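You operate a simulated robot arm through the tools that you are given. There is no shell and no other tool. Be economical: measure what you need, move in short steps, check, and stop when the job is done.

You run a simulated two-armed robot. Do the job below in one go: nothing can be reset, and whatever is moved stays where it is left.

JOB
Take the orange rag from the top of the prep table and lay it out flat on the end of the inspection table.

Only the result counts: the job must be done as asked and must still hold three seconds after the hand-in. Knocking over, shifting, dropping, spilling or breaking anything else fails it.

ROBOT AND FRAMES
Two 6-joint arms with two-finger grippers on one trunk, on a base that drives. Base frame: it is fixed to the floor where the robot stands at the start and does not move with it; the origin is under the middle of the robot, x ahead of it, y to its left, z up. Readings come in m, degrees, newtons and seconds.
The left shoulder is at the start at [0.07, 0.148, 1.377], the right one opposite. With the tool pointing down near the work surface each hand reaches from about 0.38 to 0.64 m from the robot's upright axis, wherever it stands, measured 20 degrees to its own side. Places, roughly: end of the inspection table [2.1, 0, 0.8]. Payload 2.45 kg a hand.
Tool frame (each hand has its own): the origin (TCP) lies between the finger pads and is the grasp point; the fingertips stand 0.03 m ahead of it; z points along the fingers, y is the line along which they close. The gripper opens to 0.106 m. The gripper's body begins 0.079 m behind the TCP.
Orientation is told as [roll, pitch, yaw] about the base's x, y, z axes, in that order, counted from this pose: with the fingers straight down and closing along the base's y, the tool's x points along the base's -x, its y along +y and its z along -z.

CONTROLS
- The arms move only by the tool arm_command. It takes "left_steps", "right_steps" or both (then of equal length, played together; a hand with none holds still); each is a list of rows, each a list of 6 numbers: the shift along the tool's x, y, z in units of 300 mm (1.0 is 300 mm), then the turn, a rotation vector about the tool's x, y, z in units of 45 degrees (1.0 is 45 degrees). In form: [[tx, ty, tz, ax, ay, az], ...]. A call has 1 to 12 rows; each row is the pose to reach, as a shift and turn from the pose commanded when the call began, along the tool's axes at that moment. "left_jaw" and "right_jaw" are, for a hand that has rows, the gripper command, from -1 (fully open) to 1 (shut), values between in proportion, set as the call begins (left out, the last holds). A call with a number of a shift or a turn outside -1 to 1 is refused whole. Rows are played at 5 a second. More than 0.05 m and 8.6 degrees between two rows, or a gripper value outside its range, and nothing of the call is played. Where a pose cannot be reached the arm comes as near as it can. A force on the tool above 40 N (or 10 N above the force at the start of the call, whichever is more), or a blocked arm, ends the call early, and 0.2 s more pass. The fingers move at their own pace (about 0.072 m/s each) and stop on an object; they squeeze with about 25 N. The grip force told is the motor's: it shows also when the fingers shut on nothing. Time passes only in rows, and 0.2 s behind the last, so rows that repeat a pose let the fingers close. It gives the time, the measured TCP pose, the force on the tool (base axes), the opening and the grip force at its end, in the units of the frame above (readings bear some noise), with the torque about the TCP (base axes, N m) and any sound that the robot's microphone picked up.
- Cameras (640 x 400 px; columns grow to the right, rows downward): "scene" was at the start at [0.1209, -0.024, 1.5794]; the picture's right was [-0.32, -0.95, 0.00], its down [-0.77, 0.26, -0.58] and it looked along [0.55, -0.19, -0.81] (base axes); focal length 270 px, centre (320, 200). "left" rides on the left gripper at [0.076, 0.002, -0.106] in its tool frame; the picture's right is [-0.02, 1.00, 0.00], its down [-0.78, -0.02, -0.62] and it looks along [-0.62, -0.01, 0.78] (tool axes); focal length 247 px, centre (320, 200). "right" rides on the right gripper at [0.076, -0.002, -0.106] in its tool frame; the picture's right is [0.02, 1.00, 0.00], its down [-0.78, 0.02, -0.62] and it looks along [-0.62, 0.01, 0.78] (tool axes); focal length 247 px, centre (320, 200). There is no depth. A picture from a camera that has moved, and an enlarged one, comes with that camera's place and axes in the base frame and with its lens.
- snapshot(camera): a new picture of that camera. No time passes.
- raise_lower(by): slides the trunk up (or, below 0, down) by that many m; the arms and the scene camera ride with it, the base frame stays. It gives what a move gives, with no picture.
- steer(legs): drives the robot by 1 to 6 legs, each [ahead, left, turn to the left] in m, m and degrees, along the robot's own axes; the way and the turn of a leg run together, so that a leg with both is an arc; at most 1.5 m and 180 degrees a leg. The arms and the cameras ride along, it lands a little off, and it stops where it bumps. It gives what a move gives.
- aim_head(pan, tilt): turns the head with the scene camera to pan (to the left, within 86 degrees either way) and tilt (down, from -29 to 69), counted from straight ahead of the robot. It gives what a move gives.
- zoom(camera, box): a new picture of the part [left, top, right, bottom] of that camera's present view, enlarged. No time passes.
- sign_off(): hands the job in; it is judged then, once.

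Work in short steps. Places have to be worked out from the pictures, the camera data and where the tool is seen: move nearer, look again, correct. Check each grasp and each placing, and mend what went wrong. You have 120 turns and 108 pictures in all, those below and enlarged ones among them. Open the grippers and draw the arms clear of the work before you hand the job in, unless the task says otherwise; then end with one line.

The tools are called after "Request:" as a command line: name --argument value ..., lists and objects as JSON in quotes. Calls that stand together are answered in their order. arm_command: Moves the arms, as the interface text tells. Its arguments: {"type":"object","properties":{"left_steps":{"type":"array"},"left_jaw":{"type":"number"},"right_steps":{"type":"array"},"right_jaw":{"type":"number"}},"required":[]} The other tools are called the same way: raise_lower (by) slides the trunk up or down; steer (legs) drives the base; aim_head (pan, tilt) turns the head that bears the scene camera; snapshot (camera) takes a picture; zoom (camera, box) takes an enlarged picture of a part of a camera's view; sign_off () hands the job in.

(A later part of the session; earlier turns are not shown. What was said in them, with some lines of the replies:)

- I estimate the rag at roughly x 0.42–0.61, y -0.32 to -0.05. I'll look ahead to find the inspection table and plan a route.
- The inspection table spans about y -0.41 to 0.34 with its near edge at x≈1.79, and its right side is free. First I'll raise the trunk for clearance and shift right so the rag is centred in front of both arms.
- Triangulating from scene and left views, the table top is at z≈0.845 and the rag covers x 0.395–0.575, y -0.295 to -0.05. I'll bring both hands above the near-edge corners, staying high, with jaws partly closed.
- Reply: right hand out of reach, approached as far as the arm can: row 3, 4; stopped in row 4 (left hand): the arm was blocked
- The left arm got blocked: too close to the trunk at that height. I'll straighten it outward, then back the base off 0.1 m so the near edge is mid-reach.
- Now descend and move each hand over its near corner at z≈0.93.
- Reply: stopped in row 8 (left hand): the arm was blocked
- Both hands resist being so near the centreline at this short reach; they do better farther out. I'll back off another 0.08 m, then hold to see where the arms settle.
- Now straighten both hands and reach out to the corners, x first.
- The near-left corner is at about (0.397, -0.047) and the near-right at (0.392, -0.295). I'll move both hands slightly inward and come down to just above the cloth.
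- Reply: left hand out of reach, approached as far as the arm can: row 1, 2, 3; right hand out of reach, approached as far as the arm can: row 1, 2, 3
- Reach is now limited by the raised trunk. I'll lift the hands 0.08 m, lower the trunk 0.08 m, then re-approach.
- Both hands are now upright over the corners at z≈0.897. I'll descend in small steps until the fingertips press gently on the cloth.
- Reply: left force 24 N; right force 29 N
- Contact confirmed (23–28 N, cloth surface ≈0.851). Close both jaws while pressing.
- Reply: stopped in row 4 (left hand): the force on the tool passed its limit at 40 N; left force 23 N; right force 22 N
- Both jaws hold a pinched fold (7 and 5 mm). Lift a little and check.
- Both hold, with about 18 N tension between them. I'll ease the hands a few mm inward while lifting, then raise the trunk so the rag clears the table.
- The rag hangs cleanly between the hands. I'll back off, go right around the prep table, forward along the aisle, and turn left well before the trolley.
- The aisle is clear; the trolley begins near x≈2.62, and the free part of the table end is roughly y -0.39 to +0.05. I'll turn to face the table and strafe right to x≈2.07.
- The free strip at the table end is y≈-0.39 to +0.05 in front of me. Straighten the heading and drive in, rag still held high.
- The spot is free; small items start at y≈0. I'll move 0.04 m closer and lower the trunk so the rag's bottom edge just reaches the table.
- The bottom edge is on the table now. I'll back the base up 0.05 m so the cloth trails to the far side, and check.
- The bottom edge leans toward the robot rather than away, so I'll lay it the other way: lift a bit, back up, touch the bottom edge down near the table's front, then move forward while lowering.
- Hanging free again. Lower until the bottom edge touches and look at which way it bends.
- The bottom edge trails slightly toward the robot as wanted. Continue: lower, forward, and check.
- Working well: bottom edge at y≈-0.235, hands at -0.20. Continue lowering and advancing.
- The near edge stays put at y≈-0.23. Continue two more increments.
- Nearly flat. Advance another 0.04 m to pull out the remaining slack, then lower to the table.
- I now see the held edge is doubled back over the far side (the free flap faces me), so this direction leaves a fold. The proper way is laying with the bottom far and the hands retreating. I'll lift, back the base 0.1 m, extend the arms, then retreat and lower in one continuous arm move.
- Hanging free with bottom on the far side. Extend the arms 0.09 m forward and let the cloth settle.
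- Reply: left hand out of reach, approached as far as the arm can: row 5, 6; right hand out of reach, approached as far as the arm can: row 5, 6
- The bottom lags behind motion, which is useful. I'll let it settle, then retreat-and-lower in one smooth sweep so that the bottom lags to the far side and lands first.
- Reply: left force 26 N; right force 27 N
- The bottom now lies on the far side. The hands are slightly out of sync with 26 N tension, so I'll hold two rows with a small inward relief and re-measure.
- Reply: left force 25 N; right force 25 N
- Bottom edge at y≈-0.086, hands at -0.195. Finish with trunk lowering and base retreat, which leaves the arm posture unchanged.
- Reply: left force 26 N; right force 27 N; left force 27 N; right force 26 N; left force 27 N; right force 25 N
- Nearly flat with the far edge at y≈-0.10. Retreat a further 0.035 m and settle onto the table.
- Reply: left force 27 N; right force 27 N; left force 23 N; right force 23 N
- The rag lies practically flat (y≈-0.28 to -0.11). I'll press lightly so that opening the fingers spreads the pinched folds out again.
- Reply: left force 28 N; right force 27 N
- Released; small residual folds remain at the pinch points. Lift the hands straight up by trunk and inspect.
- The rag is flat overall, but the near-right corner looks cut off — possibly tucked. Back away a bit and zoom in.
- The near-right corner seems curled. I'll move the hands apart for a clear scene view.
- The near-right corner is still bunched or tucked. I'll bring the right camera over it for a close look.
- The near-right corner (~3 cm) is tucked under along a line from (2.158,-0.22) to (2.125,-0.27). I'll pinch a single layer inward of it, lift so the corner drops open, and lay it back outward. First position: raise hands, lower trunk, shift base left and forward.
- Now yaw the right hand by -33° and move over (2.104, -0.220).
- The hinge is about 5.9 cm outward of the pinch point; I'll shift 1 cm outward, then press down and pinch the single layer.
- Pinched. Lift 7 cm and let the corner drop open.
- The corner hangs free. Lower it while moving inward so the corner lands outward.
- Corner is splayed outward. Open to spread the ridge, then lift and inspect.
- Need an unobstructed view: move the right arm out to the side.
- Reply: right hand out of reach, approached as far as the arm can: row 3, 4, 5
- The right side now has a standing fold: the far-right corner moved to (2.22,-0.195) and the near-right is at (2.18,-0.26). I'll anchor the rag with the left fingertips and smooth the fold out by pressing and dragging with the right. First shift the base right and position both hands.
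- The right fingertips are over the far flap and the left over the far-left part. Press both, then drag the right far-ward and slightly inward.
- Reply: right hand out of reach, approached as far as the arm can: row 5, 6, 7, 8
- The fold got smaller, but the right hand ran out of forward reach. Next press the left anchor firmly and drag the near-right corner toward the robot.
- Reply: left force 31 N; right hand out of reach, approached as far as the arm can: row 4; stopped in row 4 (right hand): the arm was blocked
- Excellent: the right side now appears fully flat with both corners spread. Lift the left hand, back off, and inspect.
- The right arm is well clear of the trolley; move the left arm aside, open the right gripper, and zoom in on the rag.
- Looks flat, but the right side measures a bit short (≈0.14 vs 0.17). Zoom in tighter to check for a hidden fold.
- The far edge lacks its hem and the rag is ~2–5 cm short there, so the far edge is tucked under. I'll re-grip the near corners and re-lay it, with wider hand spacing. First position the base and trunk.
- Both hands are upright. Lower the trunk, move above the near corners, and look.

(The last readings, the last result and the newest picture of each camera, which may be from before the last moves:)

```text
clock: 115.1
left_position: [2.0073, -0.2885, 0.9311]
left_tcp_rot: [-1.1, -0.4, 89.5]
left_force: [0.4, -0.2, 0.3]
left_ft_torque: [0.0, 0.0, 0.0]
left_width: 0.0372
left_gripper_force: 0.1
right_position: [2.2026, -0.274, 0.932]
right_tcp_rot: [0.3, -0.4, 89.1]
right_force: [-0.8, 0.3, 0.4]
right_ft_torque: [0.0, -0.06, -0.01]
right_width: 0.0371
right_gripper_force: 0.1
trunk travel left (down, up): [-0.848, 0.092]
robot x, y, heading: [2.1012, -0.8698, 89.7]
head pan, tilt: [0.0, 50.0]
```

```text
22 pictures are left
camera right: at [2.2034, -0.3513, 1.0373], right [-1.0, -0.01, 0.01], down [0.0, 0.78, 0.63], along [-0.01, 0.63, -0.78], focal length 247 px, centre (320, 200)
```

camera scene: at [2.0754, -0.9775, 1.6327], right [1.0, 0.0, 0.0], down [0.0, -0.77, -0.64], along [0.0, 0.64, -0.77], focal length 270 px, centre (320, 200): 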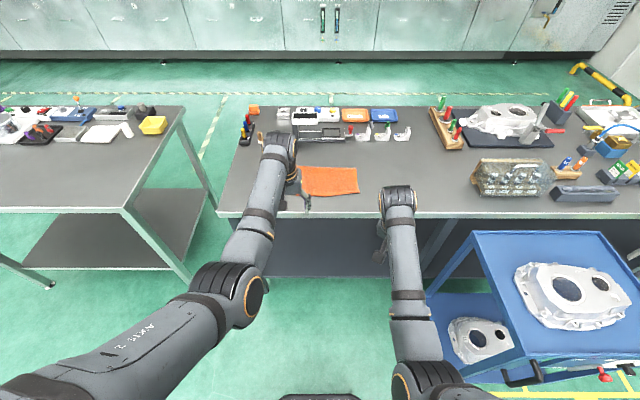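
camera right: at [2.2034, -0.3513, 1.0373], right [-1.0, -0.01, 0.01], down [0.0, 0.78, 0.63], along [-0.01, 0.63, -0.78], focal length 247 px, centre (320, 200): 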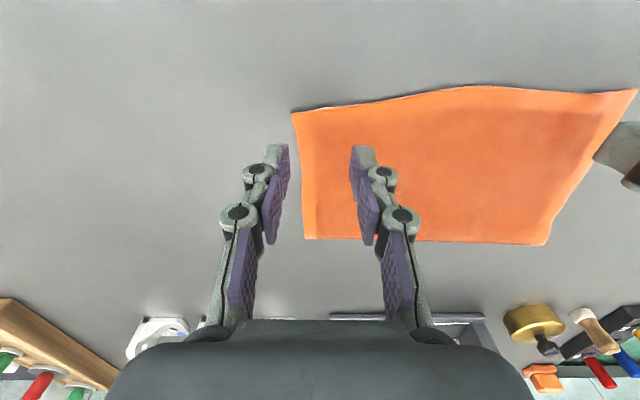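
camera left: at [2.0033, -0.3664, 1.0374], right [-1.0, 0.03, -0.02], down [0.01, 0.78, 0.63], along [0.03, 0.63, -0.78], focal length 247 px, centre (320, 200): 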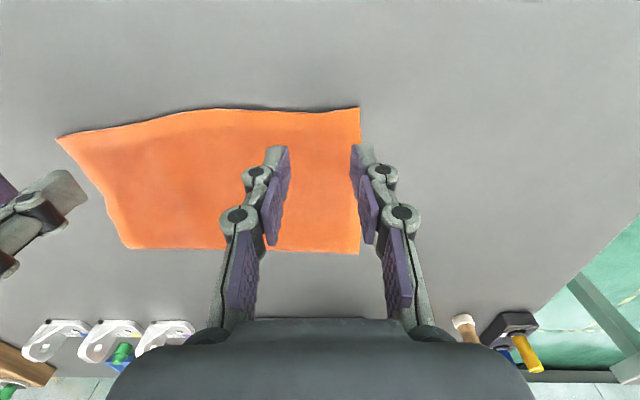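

Good alignment. Nudge the right hand slightly inward, press both down, then pinch.

Request:
arm_command --left_steps '[[0, -0.005, 0.07, 0, 0, 0], [0, -0.005, 0.125, 0, 0, 0], [0, -0.005, 0.15, 0, 0, 0], [0, -0.005, 0.16, 0, 0, 0], [0, -0.005, 0.167, 0, 0, 0]]' --right_steps '[[-0.02, 0.03, 0.07, 0, 0, 0], [-0.02, 0.03, 0.125, 0, 0, 0], [-0.02, 0.03, 0.15, 0, 0, 0], [-0.02, 0.03, 0.162, 0, 0, 0], [-0.02, 0.03, 0.17, 0, 0, 0]]'

Request:
arm_command --left_steps '[[0, 0, 0, 0, 0, 0], [0, 0, 0, 0, 0, 0], [0, 0, 0, 0, 0, 0], [0, 0, 0, 0, 0, 0]]' --right_steps '[[0, 0, 0, 0, 0, 0], [0, 0, 0, 0, 0, 0], [0, 0, 0, 0, 0, 0], [0, 0, 0, 0, 0, 0]]' --left_jaw 1 --right_jaw 1

Request:
snapshot --camera "left"

Request:
snapshot --camera "right"

```text
clock: 116.3
left_position: [2.0109, -0.2898, 0.8828]
left_tcp_rot: [-1.1, -0.6, 89.6]
left_force: [-0.8, 1.9, 6.3]
left_ft_torque: [0.04, 0.09, -0.01]
left_width: 0.0376
left_gripper_force: 0.3
right_position: [2.1943, -0.2686, 0.8829]
right_tcp_rot: [0.4, -0.7, 89.1]
right_force: [1.2, -0.1, 8.9]
right_ft_torque: [0.01, -0.08, 0.01]
right_width: 0.0372
right_gripper_force: 0.3
trunk travel left (down, up): [-0.848, 0.092]
robot x, y, heading: [2.1015, -0.8698, 90.0]
head pan, tilt: [0.0, 50.0]
```

```text
clock: 117.3
left_position: [2.011, -0.2912, 0.8837]
left_tcp_rot: [-1.2, -0.5, 89.4]
left_force: [4.1, 0.0, 3.3]
left_ft_torque: [0.02, -0.1, -0.01]
left_width: 0.0038
left_gripper_force: 25.1
right_position: [2.1929, -0.2704, 0.8821]
right_tcp_rot: [0.4, -0.5, 89.2]
right_force: [-5.9, -1.0, 8.0]
right_ft_torque: [0.03, 0.17, -0.03]
right_width: 0.0042
right_gripper_force: 25.0
trunk travel left (down, up): [-0.848, 0.092]
robot x, y, heading: [2.098, -0.8732, 90.1]
head pan, tilt: [0.0, 50.0]
```

```text
21 pictures are left
camera left: at [2.0073, -0.3691, 0.9873], right [-1.0, 0.03, -0.02], down [0.01, 0.78, 0.63], along [0.03, 0.63, -0.78], focal length 247 px, centre (320, 200)
```

left: 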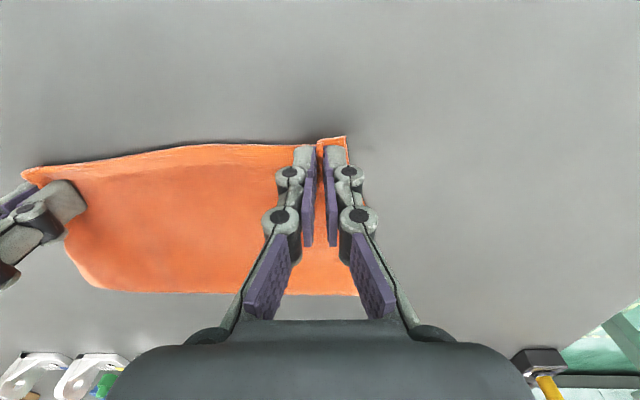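

```text
20 pictures are left
camera right: at [2.1945, -0.3472, 0.9878], right [-1.0, -0.01, 0.01], down [0.0, 0.78, 0.63], along [-0.01, 0.63, -0.78], focal length 247 px, centre (320, 200)
```

right: 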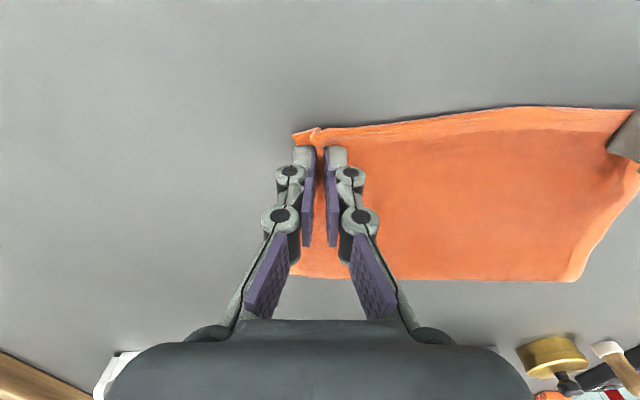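

Both corners are pinched with little tension. Lift up and forward to the extended pose, then drive forward 0.1 m.

Request:
arm_command --left_steps '[[0, 0, -0.1, 0, 0, 0], [-0.02, 0, -0.2, 0, 0, 0], [-0.06, 0, -0.3, 0, 0, 0], [-0.11, 0, -0.4, 0, 0, 0], [-0.17, 0, -0.5, 0, 0, 0], [-0.23, 0, -0.58, 0, 0, 0], [-0.28, 0, -0.62, 0, 0, 0], [-0.28, 0, -0.62, 0, 0, 0]]' --right_steps '[[0, 0, -0.1, 0, 0, 0], [-0.02, 0, -0.2, 0, 0, 0], [-0.06, 0, -0.3, 0, 0, 0], [-0.11, 0, -0.4, 0, 0, 0], [-0.17, 0, -0.5, 0, 0, 0], [-0.23, 0, -0.58, 0, 0, 0], [-0.28, 0, -0.62, 0, 0, 0], [-0.28, 0, -0.62, 0, 0, 0]]'

Request:
steer --legs '[[0.1, 0, 0]]'

Request:
snapshot --camera "left"

```text
clock: 119.1
left_position: [2.0093, -0.2059, 1.0681]
left_tcp_rot: [-1.3, -0.4, 89.5]
left_force: [18.7, 0.0, -1.5]
left_ft_torque: [0.03, -0.58, -0.04]
left_width: 0.0042
left_gripper_force: 24.9
right_position: [2.2, -0.1969, 1.0702]
right_tcp_rot: [0.5, -0.6, 89.1]
right_force: [-17.7, -1.1, -0.5]
right_ft_torque: [0.02, 0.56, -0.08]
right_width: 0.0043
right_gripper_force: 25.1
right hand out of reach, approached as far as the arm can: row 7, 8
trunk travel left (down, up): [-0.848, 0.092]
robot x, y, heading: [2.1016, -0.871, 90.0]
head pan, tilt: [0.0, 50.0]
```

```text
clock: 120.2
left_position: [2.0095, -0.1103, 1.0684]
left_tcp_rot: [-1.1, -0.5, 89.5]
left_force: [20.6, -0.3, -0.1]
left_ft_torque: [0.05, -0.63, -0.04]
left_width: 0.0043
left_gripper_force: 24.9
right_position: [2.2004, -0.0994, 1.0719]
right_tcp_rot: [0.5, -0.6, 89.0]
right_force: [-20.0, -0.5, -1.0]
right_ft_torque: [0.02, 0.61, -0.07]
right_width: 0.0046
right_gripper_force: 25.3
trunk travel left (down, up): [-0.848, 0.092]
robot x, y, heading: [2.1018, -0.775, 89.8]
head pan, tilt: [0.0, 50.0]
```

```text
19 pictures are left
camera left: at [2.0048, -0.1876, 1.1747], right [-1.0, 0.03, -0.02], down [0.01, 0.78, 0.63], along [0.04, 0.63, -0.78], focal length 247 px, centre (320, 200)
```

left: 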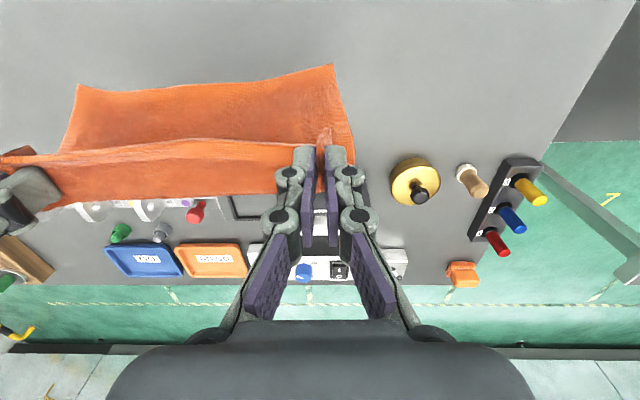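

The bottom trails toward me after the forward drive. Let it settle for ~2 s while easing the tension, then check.

Request:
arm_command --left_steps '[[0, -0.006, -0.03, 0, 0, 0], [0, -0.01, -0.03, 0, 0, 0], [0, -0.01, -0.03, 0, 0, 0], [0, -0.01, -0.03, 0, 0, 0], [0, -0.01, -0.03, 0, 0, 0], [0, -0.01, -0.03, 0, 0, 0], [0, -0.01, -0.03, 0, 0, 0], [0, -0.01, -0.03, 0, 0, 0], [0, -0.01, -0.03, 0, 0, 0], [0, -0.01, -0.03, 0, 0, 0]]' --right_steps '[[0.02, 0.006, -0.02, 0, 0, 0], [0.03, 0.01, -0.02, 0, 0, 0], [0.03, 0.01, -0.02, 0, 0, 0], [0.03, 0.01, -0.02, 0, 0, 0], [0.03, 0.01, -0.02, 0, 0, 0], [0.03, 0.01, -0.02, 0, 0, 0], [0.03, 0.01, -0.02, 0, 0, 0], [0.03, 0.01, -0.02, 0, 0, 0], [0.03, 0.01, -0.02, 0, 0, 0], [0.03, 0.01, -0.02, 0, 0, 0]]'

Request:
snapshot --camera "left"

```text
clock: 122.4
left_position: [2.0119, -0.1089, 1.076]
left_tcp_rot: [-1.2, -0.4, 89.4]
left_force: [8.4, 0.5, -0.6]
left_ft_torque: [-0.02, -0.23, 0.0]
left_width: 0.0039
left_gripper_force: 25.3
right_position: [2.1985, -0.106, 1.0738]
right_tcp_rot: [0.4, -0.5, 89.0]
right_force: [-8.6, 0.3, 0.3]
right_ft_torque: [0.03, 0.23, -0.06]
right_width: 0.004
right_gripper_force: 25.6
trunk travel left (down, up): [-0.848, 0.092]
robot x, y, heading: [2.1006, -0.77, 89.8]
head pan, tilt: [0.0, 50.0]
```

```text
18 pictures are left
camera left: at [2.0077, -0.1856, 1.1815], right [-1.0, 0.03, -0.02], down [0.01, 0.78, 0.63], along [0.04, 0.63, -0.78], focal length 247 px, centre (320, 200)
```

left: 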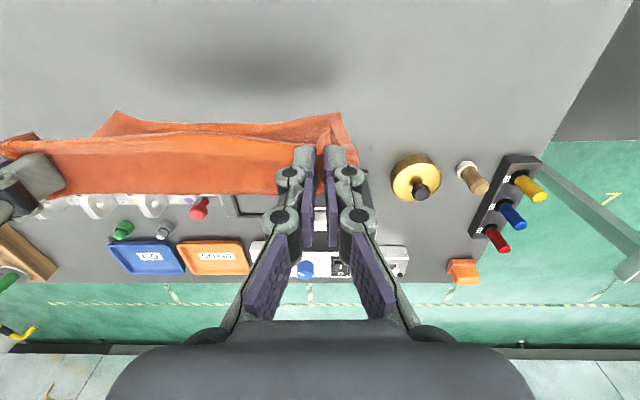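

Settled and hanging vertically. Now a faster retreat-and-lower sweep so that the bottom lags well to the far side at touchdown.

Request:
arm_command --left_steps '[[0.15, 0, 0.04, 0, 0, 0], [0.26, 0, 0.155, 0, 0, 0], [0.3, 0, 0.29, 0, 0, 0], [0.34, 0, 0.415, 0, 0, 0], [0.383, 0, 0.51, 0, 0, 0], [0.383, 0, 0.51, 0, 0, 0]]' --right_steps '[[0.15, 0, 0.04, 0, 0, 0], [0.26, 0, 0.155, 0, 0, 0], [0.3, 0, 0.29, 0, 0, 0], [0.34, 0, 0.415, 0, 0, 0], [0.383, 0, 0.51, 0, 0, 0], [0.383, 0, 0.51, 0, 0, 0]]'

Request:
snapshot --camera "left"

Request:
snapshot --camera "right"

```text
clock: 123.8
left_position: [2.0049, -0.2082, 0.9325]
left_tcp_rot: [-0.5, -1.8, 89.8]
left_force: [27.0, -2.1, -0.9]
left_ft_torque: [-0.06, -0.8, -0.07]
left_width: 0.0047
left_gripper_force: 25.4
right_position: [2.1997, -0.2124, 0.925]
right_tcp_rot: [0.4, -1.3, 88.7]
right_force: [-26.8, 1.3, 1.3]
right_ft_torque: [0.03, 0.84, -0.13]
right_width: 0.0048
right_gripper_force: 24.4
trunk travel left (down, up): [-0.848, 0.092]
robot x, y, heading: [2.0988, -0.7698, 89.8]
head pan, tilt: [0.0, 50.0]
```

```text
17 pictures are left
camera left: at [2.0033, -0.288, 1.0367], right [-1.0, 0.03, -0.01], down [0.01, 0.76, 0.65], along [0.02, 0.65, -0.76], focal length 247 px, centre (320, 200)
```

left: 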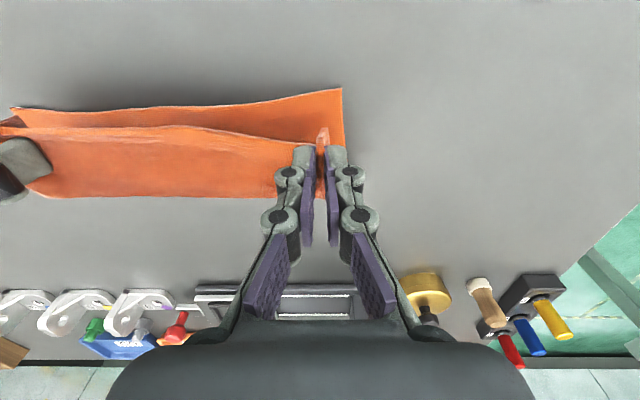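

```text
16 pictures are left
camera right: at [2.2004, -0.2906, 1.0295], right [-1.0, 0.0, 0.01], down [0.0, 0.77, 0.64], along [0.0, 0.64, -0.77], focal length 247 px, centre (320, 200)
```

right: 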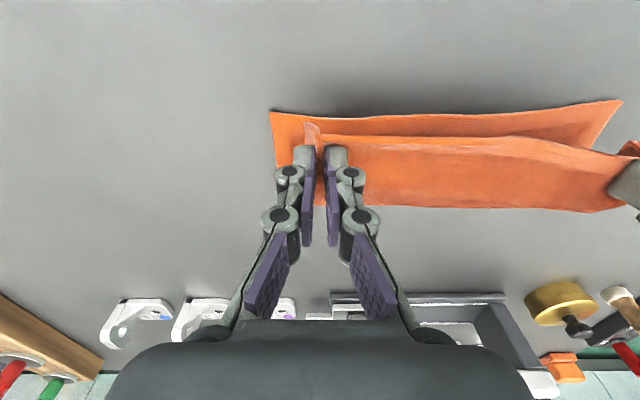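

The bottom folded under toward me again, so the swing must already be far-side at touchdown. Earlier, driving backward just before reliably left the bottom trailing far, so I'll lift and extend again, move the base forward, and then combine a backward drive with an immediate lowering.

Request:
arm_command --left_steps '[[-0.02, -0.005, -0.1, 0, 0, 0], [-0.06, -0.01, -0.2, 0, 0, 0], [-0.12, -0.015, -0.3, 0, 0, 0], [-0.19, -0.015, -0.38, 0, 0, 0], [-0.26, -0.015, -0.45, 0, 0, 0], [-0.325, -0.015, -0.475, 0, 0, 0]]' --right_steps '[[-0.02, 0.005, -0.1, 0, 0, 0], [-0.06, 0.01, -0.2, 0, 0, 0], [-0.12, 0.015, -0.31, 0, 0, 0], [-0.19, 0.015, -0.4, 0, 0, 0], [-0.27, 0.015, -0.47, 0, 0, 0], [-0.335, 0.015, -0.5, 0, 0, 0]]'

Request:
raise_lower --by 0.03

Request:
steer --legs '[[0.07, 0, 0]]'

Request:
arm_command --left_steps '[[0, 0, 0, 0, 0, 0], [0, 0, 0, 0, 0, 0], [0, 0, 0, 0, 0, 0], [0, 0, 0, 0, 0, 0], [0, 0, 0, 0, 0, 0], [0, 0, 0, 0, 0, 0], [0, 0, 0, 0, 0, 0], [0, 0, 0, 0, 0, 0]]'

Request:
snapshot --camera "left"

```text
clock: 125.2
left_position: [2.0157, -0.1249, 1.0645]
left_tcp_rot: [-1.3, -0.3, 89.5]
left_force: [0.8, 0.6, -0.8]
left_ft_torque: [-0.02, 0.01, 0.01]
left_width: 0.0029
left_gripper_force: 24.8
right_position: [2.1925, -0.1192, 1.0701]
right_tcp_rot: [0.5, -0.3, 88.9]
right_force: [0.0, 0.2, -0.1]
right_ft_torque: [0.01, -0.03, -0.03]
right_width: 0.0034
right_gripper_force: 24.8
trunk travel left (down, up): [-0.848, 0.092]
robot x, y, heading: [2.1044, -0.7694, 89.8]
head pan, tilt: [0.0, 50.0]
```

```text
clock: 126.0
left_position: [2.0149, -0.1243, 1.0945]
left_tcp_rot: [-1.2, -0.4, 89.4]
left_force: [-0.6, -0.3, 0.1]
left_ft_torque: [-0.04, 0.0, 0.01]
left_width: 0.0032
left_gripper_force: 25.3
right_position: [2.1918, -0.1201, 1.1008]
right_tcp_rot: [0.6, -0.4, 89.0]
right_force: [0.4, -0.2, -1.1]
right_ft_torque: [0.0, -0.02, 0.0]
right_width: 0.0035
right_gripper_force: 24.5
trunk travel left (down, up): [-0.878, 0.062]
robot x, y, heading: [2.0985, -0.7716, 89.8]
head pan, tilt: [0.0, 50.0]
```

```text
clock: 127.0
left_position: [2.0157, -0.0633, 1.0976]
left_tcp_rot: [-1.2, -0.7, 89.4]
left_force: [0.0, -0.6, 0.4]
left_ft_torque: [0.09, 0.08, -0.02]
left_width: 0.0031
left_gripper_force: 25.5
right_position: [2.1921, -0.0589, 1.107]
right_tcp_rot: [0.5, -0.8, 89.1]
right_force: [-1.1, -1.1, -0.1]
right_ft_torque: [0.06, 0.0, 0.01]
right_width: 0.0037
right_gripper_force: 24.8
trunk travel left (down, up): [-0.878, 0.062]
robot x, y, heading: [2.0973, -0.7026, 90.1]
head pan, tilt: [0.0, 50.0]
```

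```text
clock: 128.8
left_position: [2.0142, -0.0568, 1.0947]
left_tcp_rot: [-1.3, -0.4, 89.4]
left_force: [0.4, -0.5, 0.4]
left_ft_torque: [0.0, 0.04, -0.02]
left_width: 0.0032
left_gripper_force: 25.4
right_position: [2.1928, -0.0515, 1.1027]
right_tcp_rot: [0.5, -0.4, 89.1]
right_force: [0.2, 0.5, -0.1]
right_ft_torque: [-0.02, -0.07, 0.0]
right_width: 0.0039
right_gripper_force: 25.1
trunk travel left (down, up): [-0.878, 0.062]
robot x, y, heading: [2.1028, -0.6989, 89.7]
head pan, tilt: [0.0, 50.0]
```

```text
15 pictures are left
camera left: at [2.0108, -0.1346, 1.2005], right [-1.0, 0.03, -0.02], down [0.01, 0.78, 0.63], along [0.04, 0.63, -0.78], focal length 247 px, centre (320, 200)
```

left: 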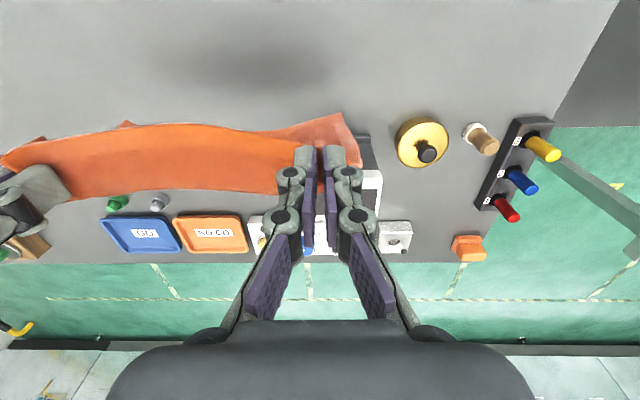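

Both corners are held with a slack top edge. Lower to just above contact, drive back 0.1 m, and sweep down immediately.

Request:
raise_lower --by -0.03

Request:
steer --legs '[[-0.1, 0, 0]]'

Request:
arm_command --left_steps '[[0.08, 0, 0.11, 0, 0, 0], [0.16, 0, 0.21, 0, 0, 0], [0.21, 0.005, 0.31, 0, 0, 0], [0.25, 0.01, 0.41, 0, 0, 0]]' --right_steps '[[0.08, 0, 0.125, 0, 0, 0], [0.16, 0, 0.235, 0, 0, 0], [0.21, -0.005, 0.335, 0, 0, 0], [0.25, -0.01, 0.435, 0, 0, 0]]'

Request:
snapshot --camera "left"

Request:
snapshot --camera "right"

```text
clock: 129.5
left_position: [2.0152, -0.0559, 1.0648]
left_tcp_rot: [-1.1, -0.4, 89.4]
left_force: [0.4, -0.4, 0.2]
left_ft_torque: [0.01, 0.02, -0.01]
left_width: 0.0031
left_gripper_force: 25.4
right_position: [2.1918, -0.0507, 1.0718]
right_tcp_rot: [0.5, -0.4, 89.1]
right_force: [-0.2, 0.2, -0.3]
right_ft_torque: [-0.01, -0.02, -0.01]
right_width: 0.0036
right_gripper_force: 24.9
trunk travel left (down, up): [-0.848, 0.092]
robot x, y, heading: [2.1006, -0.7023, 89.7]
head pan, tilt: [0.0, 50.0]
```

```text
clock: 130.7
left_position: [2.0151, -0.153, 1.0625]
left_tcp_rot: [-1.2, -0.1, 89.4]
left_force: [-0.4, -0.5, -0.2]
left_ft_torque: [-0.05, 0.04, 0.02]
left_width: 0.0033
left_gripper_force: 25.1
right_position: [2.1923, -0.1494, 1.0701]
right_tcp_rot: [0.6, -0.2, 89.1]
right_force: [0.0, 0.4, 0.0]
right_ft_torque: [-0.01, -0.03, 0.01]
right_width: 0.004
right_gripper_force: 24.9
trunk travel left (down, up): [-0.848, 0.092]
robot x, y, heading: [2.1011, -0.8027, 89.5]
head pan, tilt: [0.0, 50.0]
```

```text
clock: 131.7
left_position: [2.0118, -0.2282, 0.94]
left_tcp_rot: [-1.2, -0.5, 89.4]
left_force: [0.1, 0.8, -0.4]
left_ft_torque: [-0.01, 0.02, -0.02]
left_width: 0.0031
left_gripper_force: 24.6
right_position: [2.1923, -0.2234, 0.9428]
right_tcp_rot: [0.4, -0.4, 89.1]
right_force: [-0.5, -0.5, -1.0]
right_ft_torque: [-0.01, -0.03, -0.01]
right_width: 0.0037
right_gripper_force: 25.1
trunk travel left (down, up): [-0.848, 0.092]
robot x, y, heading: [2.0995, -0.8017, 89.8]
head pan, tilt: [0.0, 50.0]
```

```text
14 pictures are left
camera left: at [2.009, -0.306, 1.0466], right [-1.0, 0.03, -0.02], down [0.01, 0.78, 0.63], along [0.04, 0.63, -0.78], focal length 247 px, centre (320, 200)
```

left: 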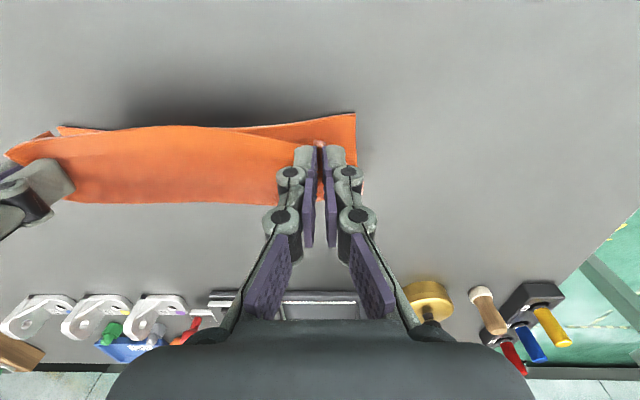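

```text
13 pictures are left
camera right: at [2.1939, -0.3005, 1.0475], right [-1.0, 0.0, 0.01], down [0.0, 0.78, 0.63], along [-0.01, 0.63, -0.78], focal length 247 px, centre (320, 200)
```

right: 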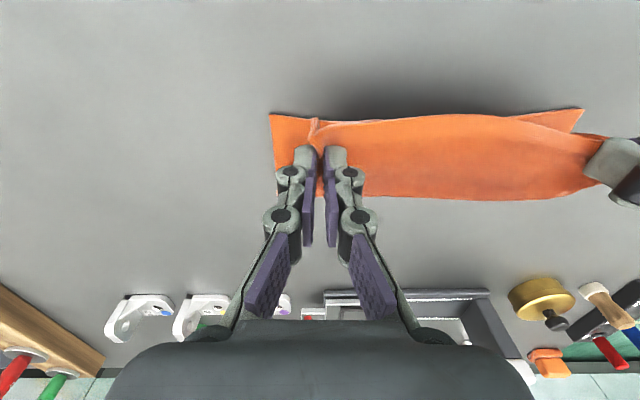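

The far-side swing isn't reliable, while "bottom toward robot" is stable (near edge at y≈-0.235 already down). I'll finish in that direction: move forward while lowering, pull taut so only the small free flap remains on top, then flip that flap open with the fingertips.

Request:
steer --legs '[[0.05, 0, 0]]'

Request:
raise_lower --by -0.025

Request:
steer --legs '[[0.05, 0, 0]]'

Request:
raise_lower --by -0.015

Request:
steer --legs '[[0.045, 0, 0]]'

Request:
snapshot --camera "left"

```text
clock: 132.6
left_position: [2.0125, -0.1856, 0.9441]
left_tcp_rot: [-1.2, -0.6, 89.3]
left_force: [-0.8, -0.9, -1.0]
left_ft_torque: [0.08, 0.02, 0.01]
left_width: 0.0031
left_gripper_force: 25.3
right_position: [2.1929, -0.1801, 0.9453]
right_tcp_rot: [0.5, -0.7, 89.0]
right_force: [-0.5, -0.6, 0.0]
right_ft_torque: [0.06, -0.03, 0.0]
right_width: 0.0037
right_gripper_force: 25.2
trunk travel left (down, up): [-0.848, 0.092]
robot x, y, heading: [2.0999, -0.7535, 89.8]
head pan, tilt: [0.0, 50.0]
```

```text
clock: 133.3
left_position: [2.0126, -0.1795, 0.9167]
left_tcp_rot: [-1.3, -0.3, 89.4]
left_force: [0.7, -0.3, -0.4]
left_ft_torque: [0.01, -0.03, 0.02]
left_width: 0.0032
left_gripper_force: 24.8
right_position: [2.1927, -0.1725, 0.9166]
right_tcp_rot: [0.5, -0.4, 89.1]
right_force: [0.0, -0.2, -0.5]
right_ft_torque: [0.0, -0.04, 0.01]
right_width: 0.0038
right_gripper_force: 24.9
trunk travel left (down, up): [-0.823, 0.117]
robot x, y, heading: [2.1035, -0.7539, 89.5]
head pan, tilt: [0.0, 50.0]
```

```text
clock: 134.2
left_position: [2.0118, -0.1338, 0.919]
left_tcp_rot: [-1.3, -0.7, 89.4]
left_force: [0.1, -1.4, 0.3]
left_ft_torque: [0.06, 0.0, 0.0]
left_width: 0.0033
left_gripper_force: 25.6
right_position: [2.1937, -0.1297, 0.9195]
right_tcp_rot: [0.5, -0.8, 89.2]
right_force: [0.2, -0.4, 0.2]
right_ft_torque: [0.02, -0.01, -0.02]
right_width: 0.0035
right_gripper_force: 25.4
trunk travel left (down, up): [-0.823, 0.117]
robot x, y, heading: [2.0999, -0.7025, 89.9]
head pan, tilt: [0.0, 50.0]
```

```text
clock: 134.9
left_position: [2.0122, -0.1323, 0.9011]
left_tcp_rot: [-1.3, -0.5, 89.4]
left_force: [0.7, -0.9, -0.5]
left_ft_torque: [0.0, 0.0, 0.0]
left_width: 0.0032
left_gripper_force: 25.0
right_position: [2.193, -0.1261, 0.9017]
right_tcp_rot: [0.5, -0.4, 89.1]
right_force: [-1.2, -0.2, 0.5]
right_ft_torque: [0.03, -0.01, -0.01]
right_width: 0.0037
right_gripper_force: 25.0
trunk travel left (down, up): [-0.808, 0.132]
robot x, y, heading: [2.1011, -0.704, 89.7]
head pan, tilt: [0.0, 50.0]
```

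```text
clock: 135.8
left_position: [2.0145, -0.0895, 0.9038]
left_tcp_rot: [-1.4, -0.6, 89.4]
left_force: [0.3, 0.0, 0.2]
left_ft_torque: [-0.01, 0.03, -0.02]
left_width: 0.0029
left_gripper_force: 25.1
right_position: [2.1936, -0.0829, 0.9046]
right_tcp_rot: [0.5, -0.6, 89.0]
right_force: [0.4, -0.6, -0.5]
right_ft_torque: [0.01, 0.0, -0.01]
right_width: 0.0038
right_gripper_force: 25.0
trunk travel left (down, up): [-0.808, 0.132]
robot x, y, heading: [2.1009, -0.6566, 89.5]
head pan, tilt: [0.0, 50.0]
```

```text
12 pictures are left
camera left: at [2.0095, -0.1672, 1.0091], right [-1.0, 0.03, -0.02], down [0.01, 0.78, 0.63], along [0.04, 0.63, -0.78], focal length 247 px, centre (320, 200)
```

left: 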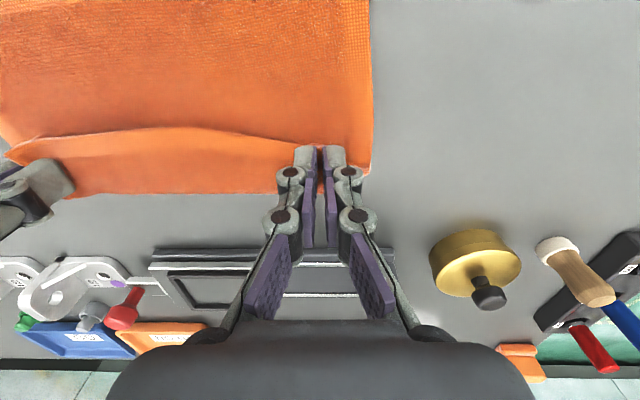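

Main body is laid; only the strip by the hands is doubled. Pull 0.02 m more, lower, and release.

Request:
steer --legs '[[0.02, 0, 0]]'

Request:
raise_lower --by -0.018

Request:
arm_command --left_steps '[[0, 0, 0, 0, 0, 0], [0, 0, 0, 0, 0, 0], [0, 0, 0, 0, 0, 0], [0, 0, -0.08, 0, 0, 0], [0, 0, -0.18, 0, 0, 0], [0, 0, -0.28, 0, 0, 0]]' --right_steps '[[0, 0, 0, 0, 0, 0], [0, 0, 0, 0, 0, 0], [0, 0, 0, 0, 0, 0], [0, 0, -0.08, 0, 0, 0], [0, 0, -0.18, 0, 0, 0], [0, 0, -0.28, 0, 0, 0]]' --left_jaw 0.3 --right_jaw 0.3

Request:
snapshot --camera "left"

```text
clock: 136.6
left_position: [2.0133, -0.0673, 0.9032]
left_tcp_rot: [-1.3, -0.5, 89.5]
left_force: [0.8, 0.0, 0.8]
left_ft_torque: [0.02, 0.02, -0.03]
left_width: 0.0031
left_gripper_force: 25.1
right_position: [2.1928, -0.0629, 0.9019]
right_tcp_rot: [0.5, -0.5, 89.0]
right_force: [-0.6, -1.2, 0.3]
right_ft_torque: [0.01, 0.0, -0.01]
right_width: 0.0038
right_gripper_force: 25.4
trunk travel left (down, up): [-0.808, 0.132]
robot x, y, heading: [2.1002, -0.639, 89.7]
head pan, tilt: [0.0, 50.0]
```

```text
clock: 137.2
left_position: [2.0146, -0.0662, 0.8865]
left_tcp_rot: [-1.3, -0.5, 89.4]
left_force: [0.2, -1.5, 16.9]
left_ft_torque: [0.02, -0.01, -0.02]
left_width: 0.0032
left_gripper_force: 25.0
right_position: [2.195, -0.0615, 0.8863]
right_tcp_rot: [0.6, -0.5, 89.0]
right_force: [0.0, -1.1, 5.8]
right_ft_torque: [-0.03, -0.06, 0.02]
right_width: 0.0037
right_gripper_force: 25.4
trunk travel left (down, up): [-0.79, 0.15]
robot x, y, heading: [2.1021, -0.6372, 90.1]
head pan, tilt: [0.0, 50.0]
```

```text
clock: 138.6
left_position: [2.0117, -0.0672, 0.9655]
left_tcp_rot: [-1.2, -0.3, 89.3]
left_force: [0.3, 0.0, -0.2]
left_ft_torque: [-0.01, 0.0, 0.0]
left_width: 0.0373
left_gripper_force: 0.1
right_position: [2.1939, -0.0608, 0.9672]
right_tcp_rot: [0.4, -0.3, 89.0]
right_force: [-0.1, 0.1, -0.5]
right_ft_torque: [0.0, -0.03, 0.0]
right_width: 0.037
right_gripper_force: 0.1
trunk travel left (down, up): [-0.79, 0.15]
robot x, y, heading: [2.0994, -0.6382, 89.7]
head pan, tilt: [0.0, 50.0]
```

```text
11 pictures are left
camera left: at [2.0083, -0.1435, 1.0727], right [-1.0, 0.03, -0.02], down [0.01, 0.78, 0.63], along [0.04, 0.63, -0.78], focal length 247 px, centre (320, 200)
```

left: 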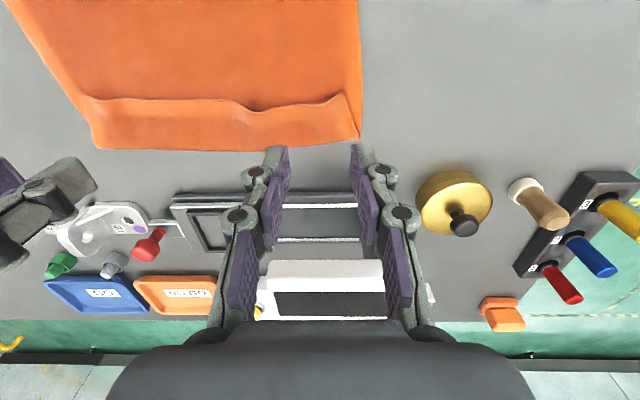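

The flap is on top: free edge at y≈-0.075, fold at y≈-0.03, as planned. I'll back up slightly, lower the fingertips just in front of the free edge, then scoop forward under the flap.

Request:
steer --legs '[[-0.045, 0, 0]]'

Request:
arm_command --left_steps '[[0, -0.027, 0.05, 0, 0, 0], [0, -0.027, 0.15, 0, 0, 0], [0, -0.027, 0.22, 0, 0, 0], [0, -0.027, 0.255, 0, 0, 0], [0, -0.027, 0.255, 0, 0, 0]]' --right_steps '[[0.02, 0.047, 0.05, 0, 0, 0], [0.02, 0.047, 0.15, 0, 0, 0], [0.02, 0.047, 0.22, 0, 0, 0], [0.02, 0.047, 0.261, 0, 0, 0], [0.02, 0.047, 0.261, 0, 0, 0]]' --left_jaw -0.04 --right_jaw -0.04

Request:
snapshot --camera "left"

```text
clock: 139.5
left_position: [2.0141, -0.1066, 0.9638]
left_tcp_rot: [-1.2, -0.1, 89.3]
left_force: [-0.5, 0.4, 0.0]
left_ft_torque: [-0.01, -0.01, 0.01]
left_width: 0.0372
left_gripper_force: 0.0
right_position: [2.1953, -0.1019, 0.964]
right_tcp_rot: [0.5, -0.2, 89.1]
right_force: [-0.3, 0.1, -0.4]
right_ft_torque: [-0.07, -0.05, 0.02]
right_width: 0.037
right_gripper_force: 0.0
trunk travel left (down, up): [-0.79, 0.15]
robot x, y, heading: [2.0986, -0.6831, 89.9]
head pan, tilt: [0.0, 50.0]
```

```text
clock: 140.7
left_position: [2.0241, -0.108, 0.8896]
left_tcp_rot: [-1.3, -0.2, 89.2]
left_force: [0.4, -1.0, -0.5]
left_ft_torque: [0.01, 0.02, 0.02]
left_width: 0.0548
left_gripper_force: 0.0
right_position: [2.1835, -0.1113, 0.8893]
right_tcp_rot: [0.3, -0.5, 88.9]
right_force: [-0.2, 0.5, -0.8]
right_ft_torque: [-0.01, 0.02, 0.01]
right_width: 0.0551
right_gripper_force: 0.1
trunk travel left (down, up): [-0.79, 0.15]
robot x, y, heading: [2.1017, -0.682, 89.7]
head pan, tilt: [0.0, 50.0]
```

```text
10 pictures are left
camera left: at [2.0192, -0.187, 0.9955], right [-1.0, 0.03, -0.02], down [0.01, 0.78, 0.63], along [0.04, 0.62, -0.78], focal length 247 px, centre (320, 200)
```

left: 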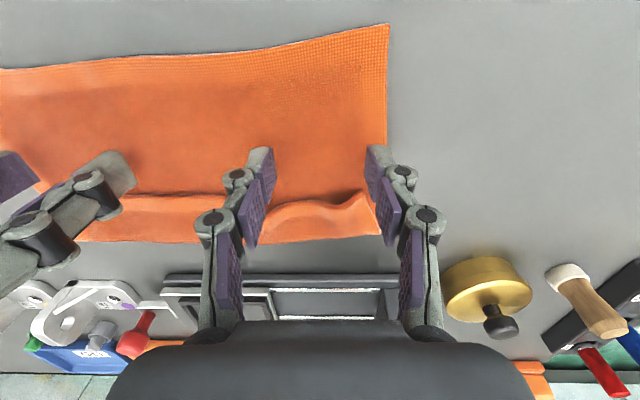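

Fingers are in front of the flap's free edge. Scoop forward under it, then lift.

Request:
arm_command --left_steps '[[-0.05, 0, 0.008, 0, 0, 0], [-0.1, 0, 0.008, 0, 0, 0], [-0.15, 0, 0.006, 0, 0, 0], [-0.2, 0, 0.004, 0, 0, 0], [-0.225, 0, -0.04, 0, 0, 0], [-0.25, 0, -0.09, 0, 0, 0], [-0.27, 0, -0.14, 0, 0, 0]]' --right_steps '[[-0.05, 0, 0.008, 0, 0, 0], [-0.1, 0, 0.008, 0, 0, 0], [-0.15, 0, 0.006, 0, 0, 0], [-0.2, 0, 0.004, 0, 0, 0], [-0.225, 0, -0.04, 0, 0, 0], [-0.25, 0, -0.09, 0, 0, 0], [-0.27, 0, -0.14, 0, 0, 0]]'

Request:
snapshot --camera "left"

```text
clock: 142.3
left_position: [2.0224, -0.0294, 0.9351]
left_tcp_rot: [-1.3, -0.3, 89.4]
left_force: [0.5, -0.5, -0.8]
left_ft_torque: [0.02, 0.03, 0.03]
left_width: 0.0551
left_gripper_force: 0.1
right_position: [2.1832, -0.0284, 0.9323]
right_tcp_rot: [0.5, -0.3, 88.9]
right_force: [-0.9, 0.6, 0.4]
right_ft_torque: [-0.03, 0.03, 0.01]
right_width: 0.0552
right_gripper_force: 0.0
trunk travel left (down, up): [-0.79, 0.15]
robot x, y, heading: [2.0986, -0.6825, 89.8]
head pan, tilt: [0.0, 50.0]
```

```text
9 pictures are left
camera left: at [2.0182, -0.107, 1.0393], right [-1.0, 0.03, -0.02], down [0.01, 0.78, 0.63], along [0.04, 0.63, -0.78], focal length 247 px, centre (320, 200)
```

left: 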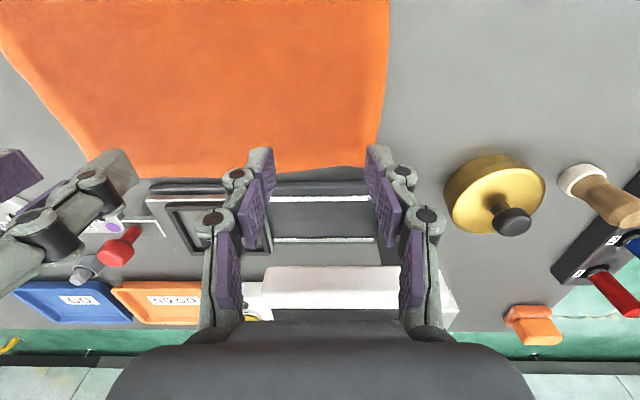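

The flap flipped open. The far edge is now at y≈0.01, near the gauge base at 0.024. I'll back up, then press near the front edge and pull the rag ~3 cm toward me, which also tightens it.

Request:
raise_lower --by 0.03

Request:
steer --legs '[[-0.11, 0, 0]]'

Request:
snapshot --camera "left"

```text
clock: 143.1
left_position: [2.0218, -0.0291, 0.963]
left_tcp_rot: [-1.3, -0.5, 89.3]
left_force: [0.2, -0.1, 0.5]
left_ft_torque: [0.0, 0.01, -0.03]
left_width: 0.0552
left_gripper_force: 0.2
right_position: [2.183, -0.0292, 0.9628]
right_tcp_rot: [0.6, -0.3, 89.0]
right_force: [-0.3, -0.4, -0.2]
right_ft_torque: [-0.01, 0.01, 0.01]
right_width: 0.055
right_gripper_force: 0.0
trunk travel left (down, up): [-0.82, 0.12]
robot x, y, heading: [2.1009, -0.6796, 89.7]
head pan, tilt: [0.0, 50.0]
```

```text
clock: 144.3
left_position: [2.0214, -0.1372, 0.9635]
left_tcp_rot: [-1.4, -0.3, 89.5]
left_force: [0.2, -0.2, 0.4]
left_ft_torque: [-0.02, 0.02, 0.0]
left_width: 0.0553
left_gripper_force: 0.1
right_position: [2.1811, -0.1377, 0.9608]
right_tcp_rot: [0.5, -0.3, 89.1]
right_force: [-0.8, 0.5, 0.1]
right_ft_torque: [-0.05, -0.02, 0.03]
right_width: 0.0551
right_gripper_force: 0.0
trunk travel left (down, up): [-0.82, 0.12]
robot x, y, heading: [2.0991, -0.7894, 90.2]
head pan, tilt: [0.0, 50.0]
```

```text
8 pictures are left
camera left: at [2.0163, -0.2153, 1.0687], right [-1.0, 0.03, -0.02], down [0.01, 0.78, 0.63], along [0.04, 0.62, -0.78], focal length 247 px, centre (320, 200)
```

left: 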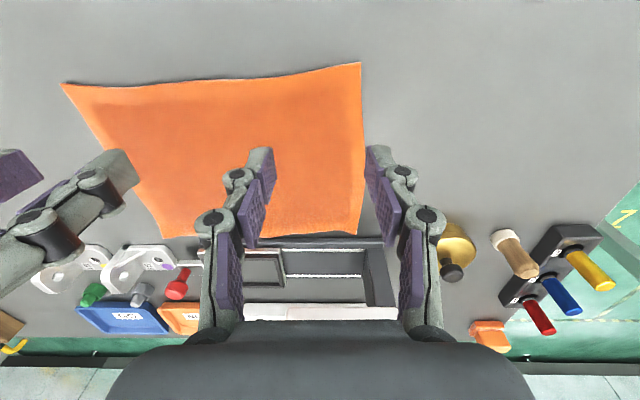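

The rag is now fully spread (≈0.25 × 0.19 m), but its far edge nearly touches the gauge. Press the fingertips near the front and slide the rag ~3.5 cm toward me.

Request:
arm_command --left_steps '[[0, 0, 0.1, 0, 0, 0], [0, 0, 0.2, 0, 0, 0], [0, 0, 0.255, 0, 0, 0], [0, 0, 0.276, 0, 0, 0], [0.03, 0, 0.278, 0, 0, 0], [0.06, 0, 0.278, 0, 0, 0], [0.09, 0, 0.278, 0, 0, 0], [0.12, 0, 0.278, 0, 0, 0]]' --right_steps '[[0, 0, 0.1, 0, 0, 0], [0, 0, 0.2, 0, 0, 0], [0, 0, 0.248, 0, 0, 0], [0, 0, 0.267, 0, 0, 0], [0.03, 0, 0.269, 0, 0, 0], [0.06, 0, 0.269, 0, 0, 0], [0.09, 0, 0.269, 0, 0, 0], [0.12, 0, 0.269, 0, 0, 0]]'

Request:
arm_command --left_steps '[[0, 0, -0.08, 0, 0, 0], [0, 0, -0.18, 0, 0, 0], [0, 0, -0.3, 0, 0, 0]]' --right_steps '[[0, 0, -0.08, 0, 0, 0], [0, 0, -0.18, 0, 0, 0], [0, 0, -0.3, 0, 0, 0]]'

Request:
snapshot --camera "left"

```text
clock: 146.1
left_position: [2.021, -0.1756, 0.8824]
left_tcp_rot: [-1.3, -0.5, 89.5]
left_force: [-0.3, -0.1, 0.1]
left_ft_torque: [-0.01, -0.01, -0.01]
left_width: 0.0553
left_gripper_force: 0.0
left hand out of reach, approached as far as the arm can: row 1, 2, 3, 4, 5, 6
right_position: [2.1789, -0.1715, 0.8812]
right_tcp_rot: [0.4, -0.4, 89.0]
right_force: [1.3, 1.8, 8.1]
right_ft_torque: [0.11, -0.12, 0.02]
right_width: 0.0555
right_gripper_force: 0.1
right hand out of reach, approached as far as the arm can: row 1, 2, 3, 4, 5, 6, 8
trunk travel left (down, up): [-0.82, 0.12]
robot x, y, heading: [2.0997, -0.7935, 89.9]
head pan, tilt: [0.0, 50.0]
```

```text
clock: 146.9
left_position: [2.0197, -0.1757, 0.9725]
left_tcp_rot: [-1.2, -0.4, 89.5]
left_force: [0.6, 0.4, 0.1]
left_ft_torque: [-0.02, -0.02, -0.01]
left_width: 0.0553
left_gripper_force: 0.2
right_position: [2.1747, -0.1415, 0.9615]
right_tcp_rot: [0.5, -0.2, 89.2]
right_force: [-0.6, 0.3, 0.0]
right_ft_torque: [0.01, -0.02, 0.0]
right_width: 0.0553
right_gripper_force: 0.0
right hand out of reach, approached as far as the arm can: row 1, 2, 3
trunk travel left (down, up): [-0.82, 0.12]
robot x, y, heading: [2.1033, -0.7899, 89.9]
head pan, tilt: [0.0, 50.0]
```

```text
7 pictures are left
camera left: at [2.0157, -0.2527, 1.0768], right [-1.0, 0.03, -0.02], down [0.01, 0.78, 0.63], along [0.04, 0.63, -0.78], focal length 247 px, centre (320, 200)
```

left: 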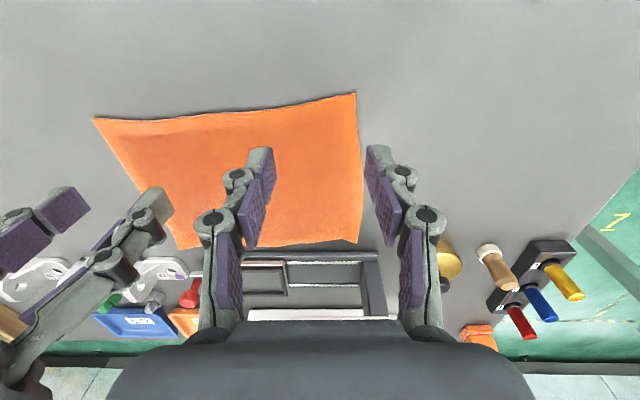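

The rag shifted ~1 cm and its far edge (y≈0.01) is clear of the gauge and brackets. Back off, spread the arms and do a final check.

Request:
raise_lower --by 0.06

Request:
steer --legs '[[-0.35, 0, 0]]'

Request:
arm_command --left_steps '[[0, 0.15, 0, 0, 0, 0], [0, 0.3, 0, 0, 0, 0], [0, 0.45, 0, 0, 0, 0]]' --right_steps '[[0, -0.15, 0, 0, 0, 0], [0, -0.3, 0, 0, 0, 0], [0, -0.4, 0, 0, 0, 0]]' --left_jaw -1 --right_jaw -1

Request:
aim_head --pan 0 --tilt 45

Request:
snapshot --camera "scene"

```text
clock: 147.9
left_position: [2.0194, -0.1746, 1.0309]
left_tcp_rot: [-1.3, -0.2, 89.6]
left_force: [-0.8, 0.9, 0.2]
left_ft_torque: [0.04, 0.02, 0.0]
left_width: 0.0554
left_gripper_force: 0.0
right_position: [2.1734, -0.1396, 1.0213]
right_tcp_rot: [0.5, -0.2, 89.2]
right_force: [0.1, 0.4, -0.1]
right_ft_torque: [0.02, 0.0, 0.02]
right_width: 0.0551
right_gripper_force: 0.1
trunk travel left (down, up): [-0.88, 0.06]
robot x, y, heading: [2.1044, -0.7919, 90.0]
head pan, tilt: [0.0, 50.0]
```

```text
clock: 150.1
left_position: [2.0164, -0.5182, 1.0302]
left_tcp_rot: [-1.4, -0.3, 90.0]
left_force: [-0.2, 0.5, 0.4]
left_ft_torque: [-0.01, 0.01, 0.02]
left_width: 0.0551
left_gripper_force: 0.0
right_position: [2.1693, -0.4837, 1.0199]
right_tcp_rot: [0.5, -0.2, 89.6]
right_force: [0.7, -0.6, -0.6]
right_ft_torque: [-0.06, -0.02, -0.02]
right_width: 0.0552
right_gripper_force: 0.0
trunk travel left (down, up): [-0.88, 0.06]
robot x, y, heading: [2.103, -1.1381, 90.3]
head pan, tilt: [0.0, 50.0]
```

```text
clock: 150.9
left_position: [1.881, -0.5223, 1.0269]
left_tcp_rot: [-1.3, -0.4, 89.9]
left_force: [0.0, -0.4, -0.2]
left_ft_torque: [0.0, -0.04, -0.01]
left_width: 0.106
left_gripper_force: 0.1
right_position: [2.2893, -0.47, 1.0162]
right_tcp_rot: [0.3, -0.1, 89.6]
right_force: [0.2, -0.3, -0.2]
right_ft_torque: [0.01, 0.0, -0.01]
right_width: 0.1057
right_gripper_force: 0.2
right hand out of reach, approached as far as the arm can: row 1, 2, 3
trunk travel left (down, up): [-0.88, 0.06]
robot x, y, heading: [2.1029, -1.1363, 90.3]
head pan, tilt: [0.0, 50.0]
```

```text
clock: 151.6
left_position: [1.882, -0.5211, 1.0262]
left_tcp_rot: [-1.3, -0.4, 90.1]
left_force: [0.5, 0.0, -0.5]
left_ft_torque: [-0.02, -0.01, 0.0]
left_width: 0.1063
left_gripper_force: 0.1
right_position: [2.2886, -0.4705, 1.0152]
right_tcp_rot: [0.5, -0.1, 89.6]
right_force: [-0.2, -0.9, 0.4]
right_ft_torque: [-0.02, -0.01, -0.05]
right_width: 0.1063
right_gripper_force: 0.1
trunk travel left (down, up): [-0.88, 0.06]
robot x, y, heading: [2.0972, -1.1405, 90.4]
head pan, tilt: [0.0, 45.0]
```

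```text
6 pictures are left
camera scene: at [2.1018, -1.007, 1.6219], right [1.0, 0.01, 0.0], down [0.01, -0.71, -0.71], along [-0.01, 0.71, -0.71], focal length 270 px, centre (320, 200)
```

scene: 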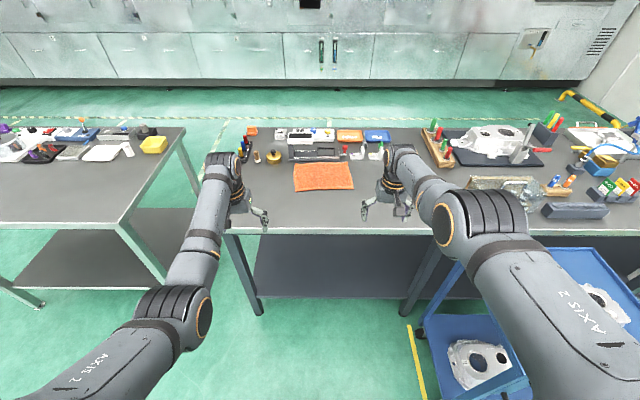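

Request:
zoom --camera "scene" --box '[278, 140, 374, 200]'

```text
6.67 times, centred on (326, 170) of scene
camera zoom: at [2.1018, -1.007, 1.6219], right [1.0, 0.01, 0.0], down [0.01, -0.71, -0.71], along [-0.01, 0.71, -0.71], focal length 1800 px, centre (280, 400)
```

zoom: 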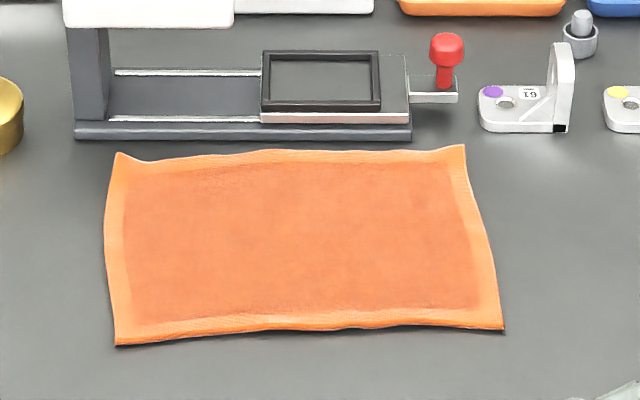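

The hem shows on all four sides: the rag lies flat, touches nothing else, and every neighbouring item is undisturbed. The grippers are open and the arms are clear, so I'm handing in.

Request:
sign_off

```text
The job is handed in.
```

The orange rag is laid out flat on the end of the inspection table. Its hem shows on all four sides, nothing else was moved, and the grippers are open with the arms clear.
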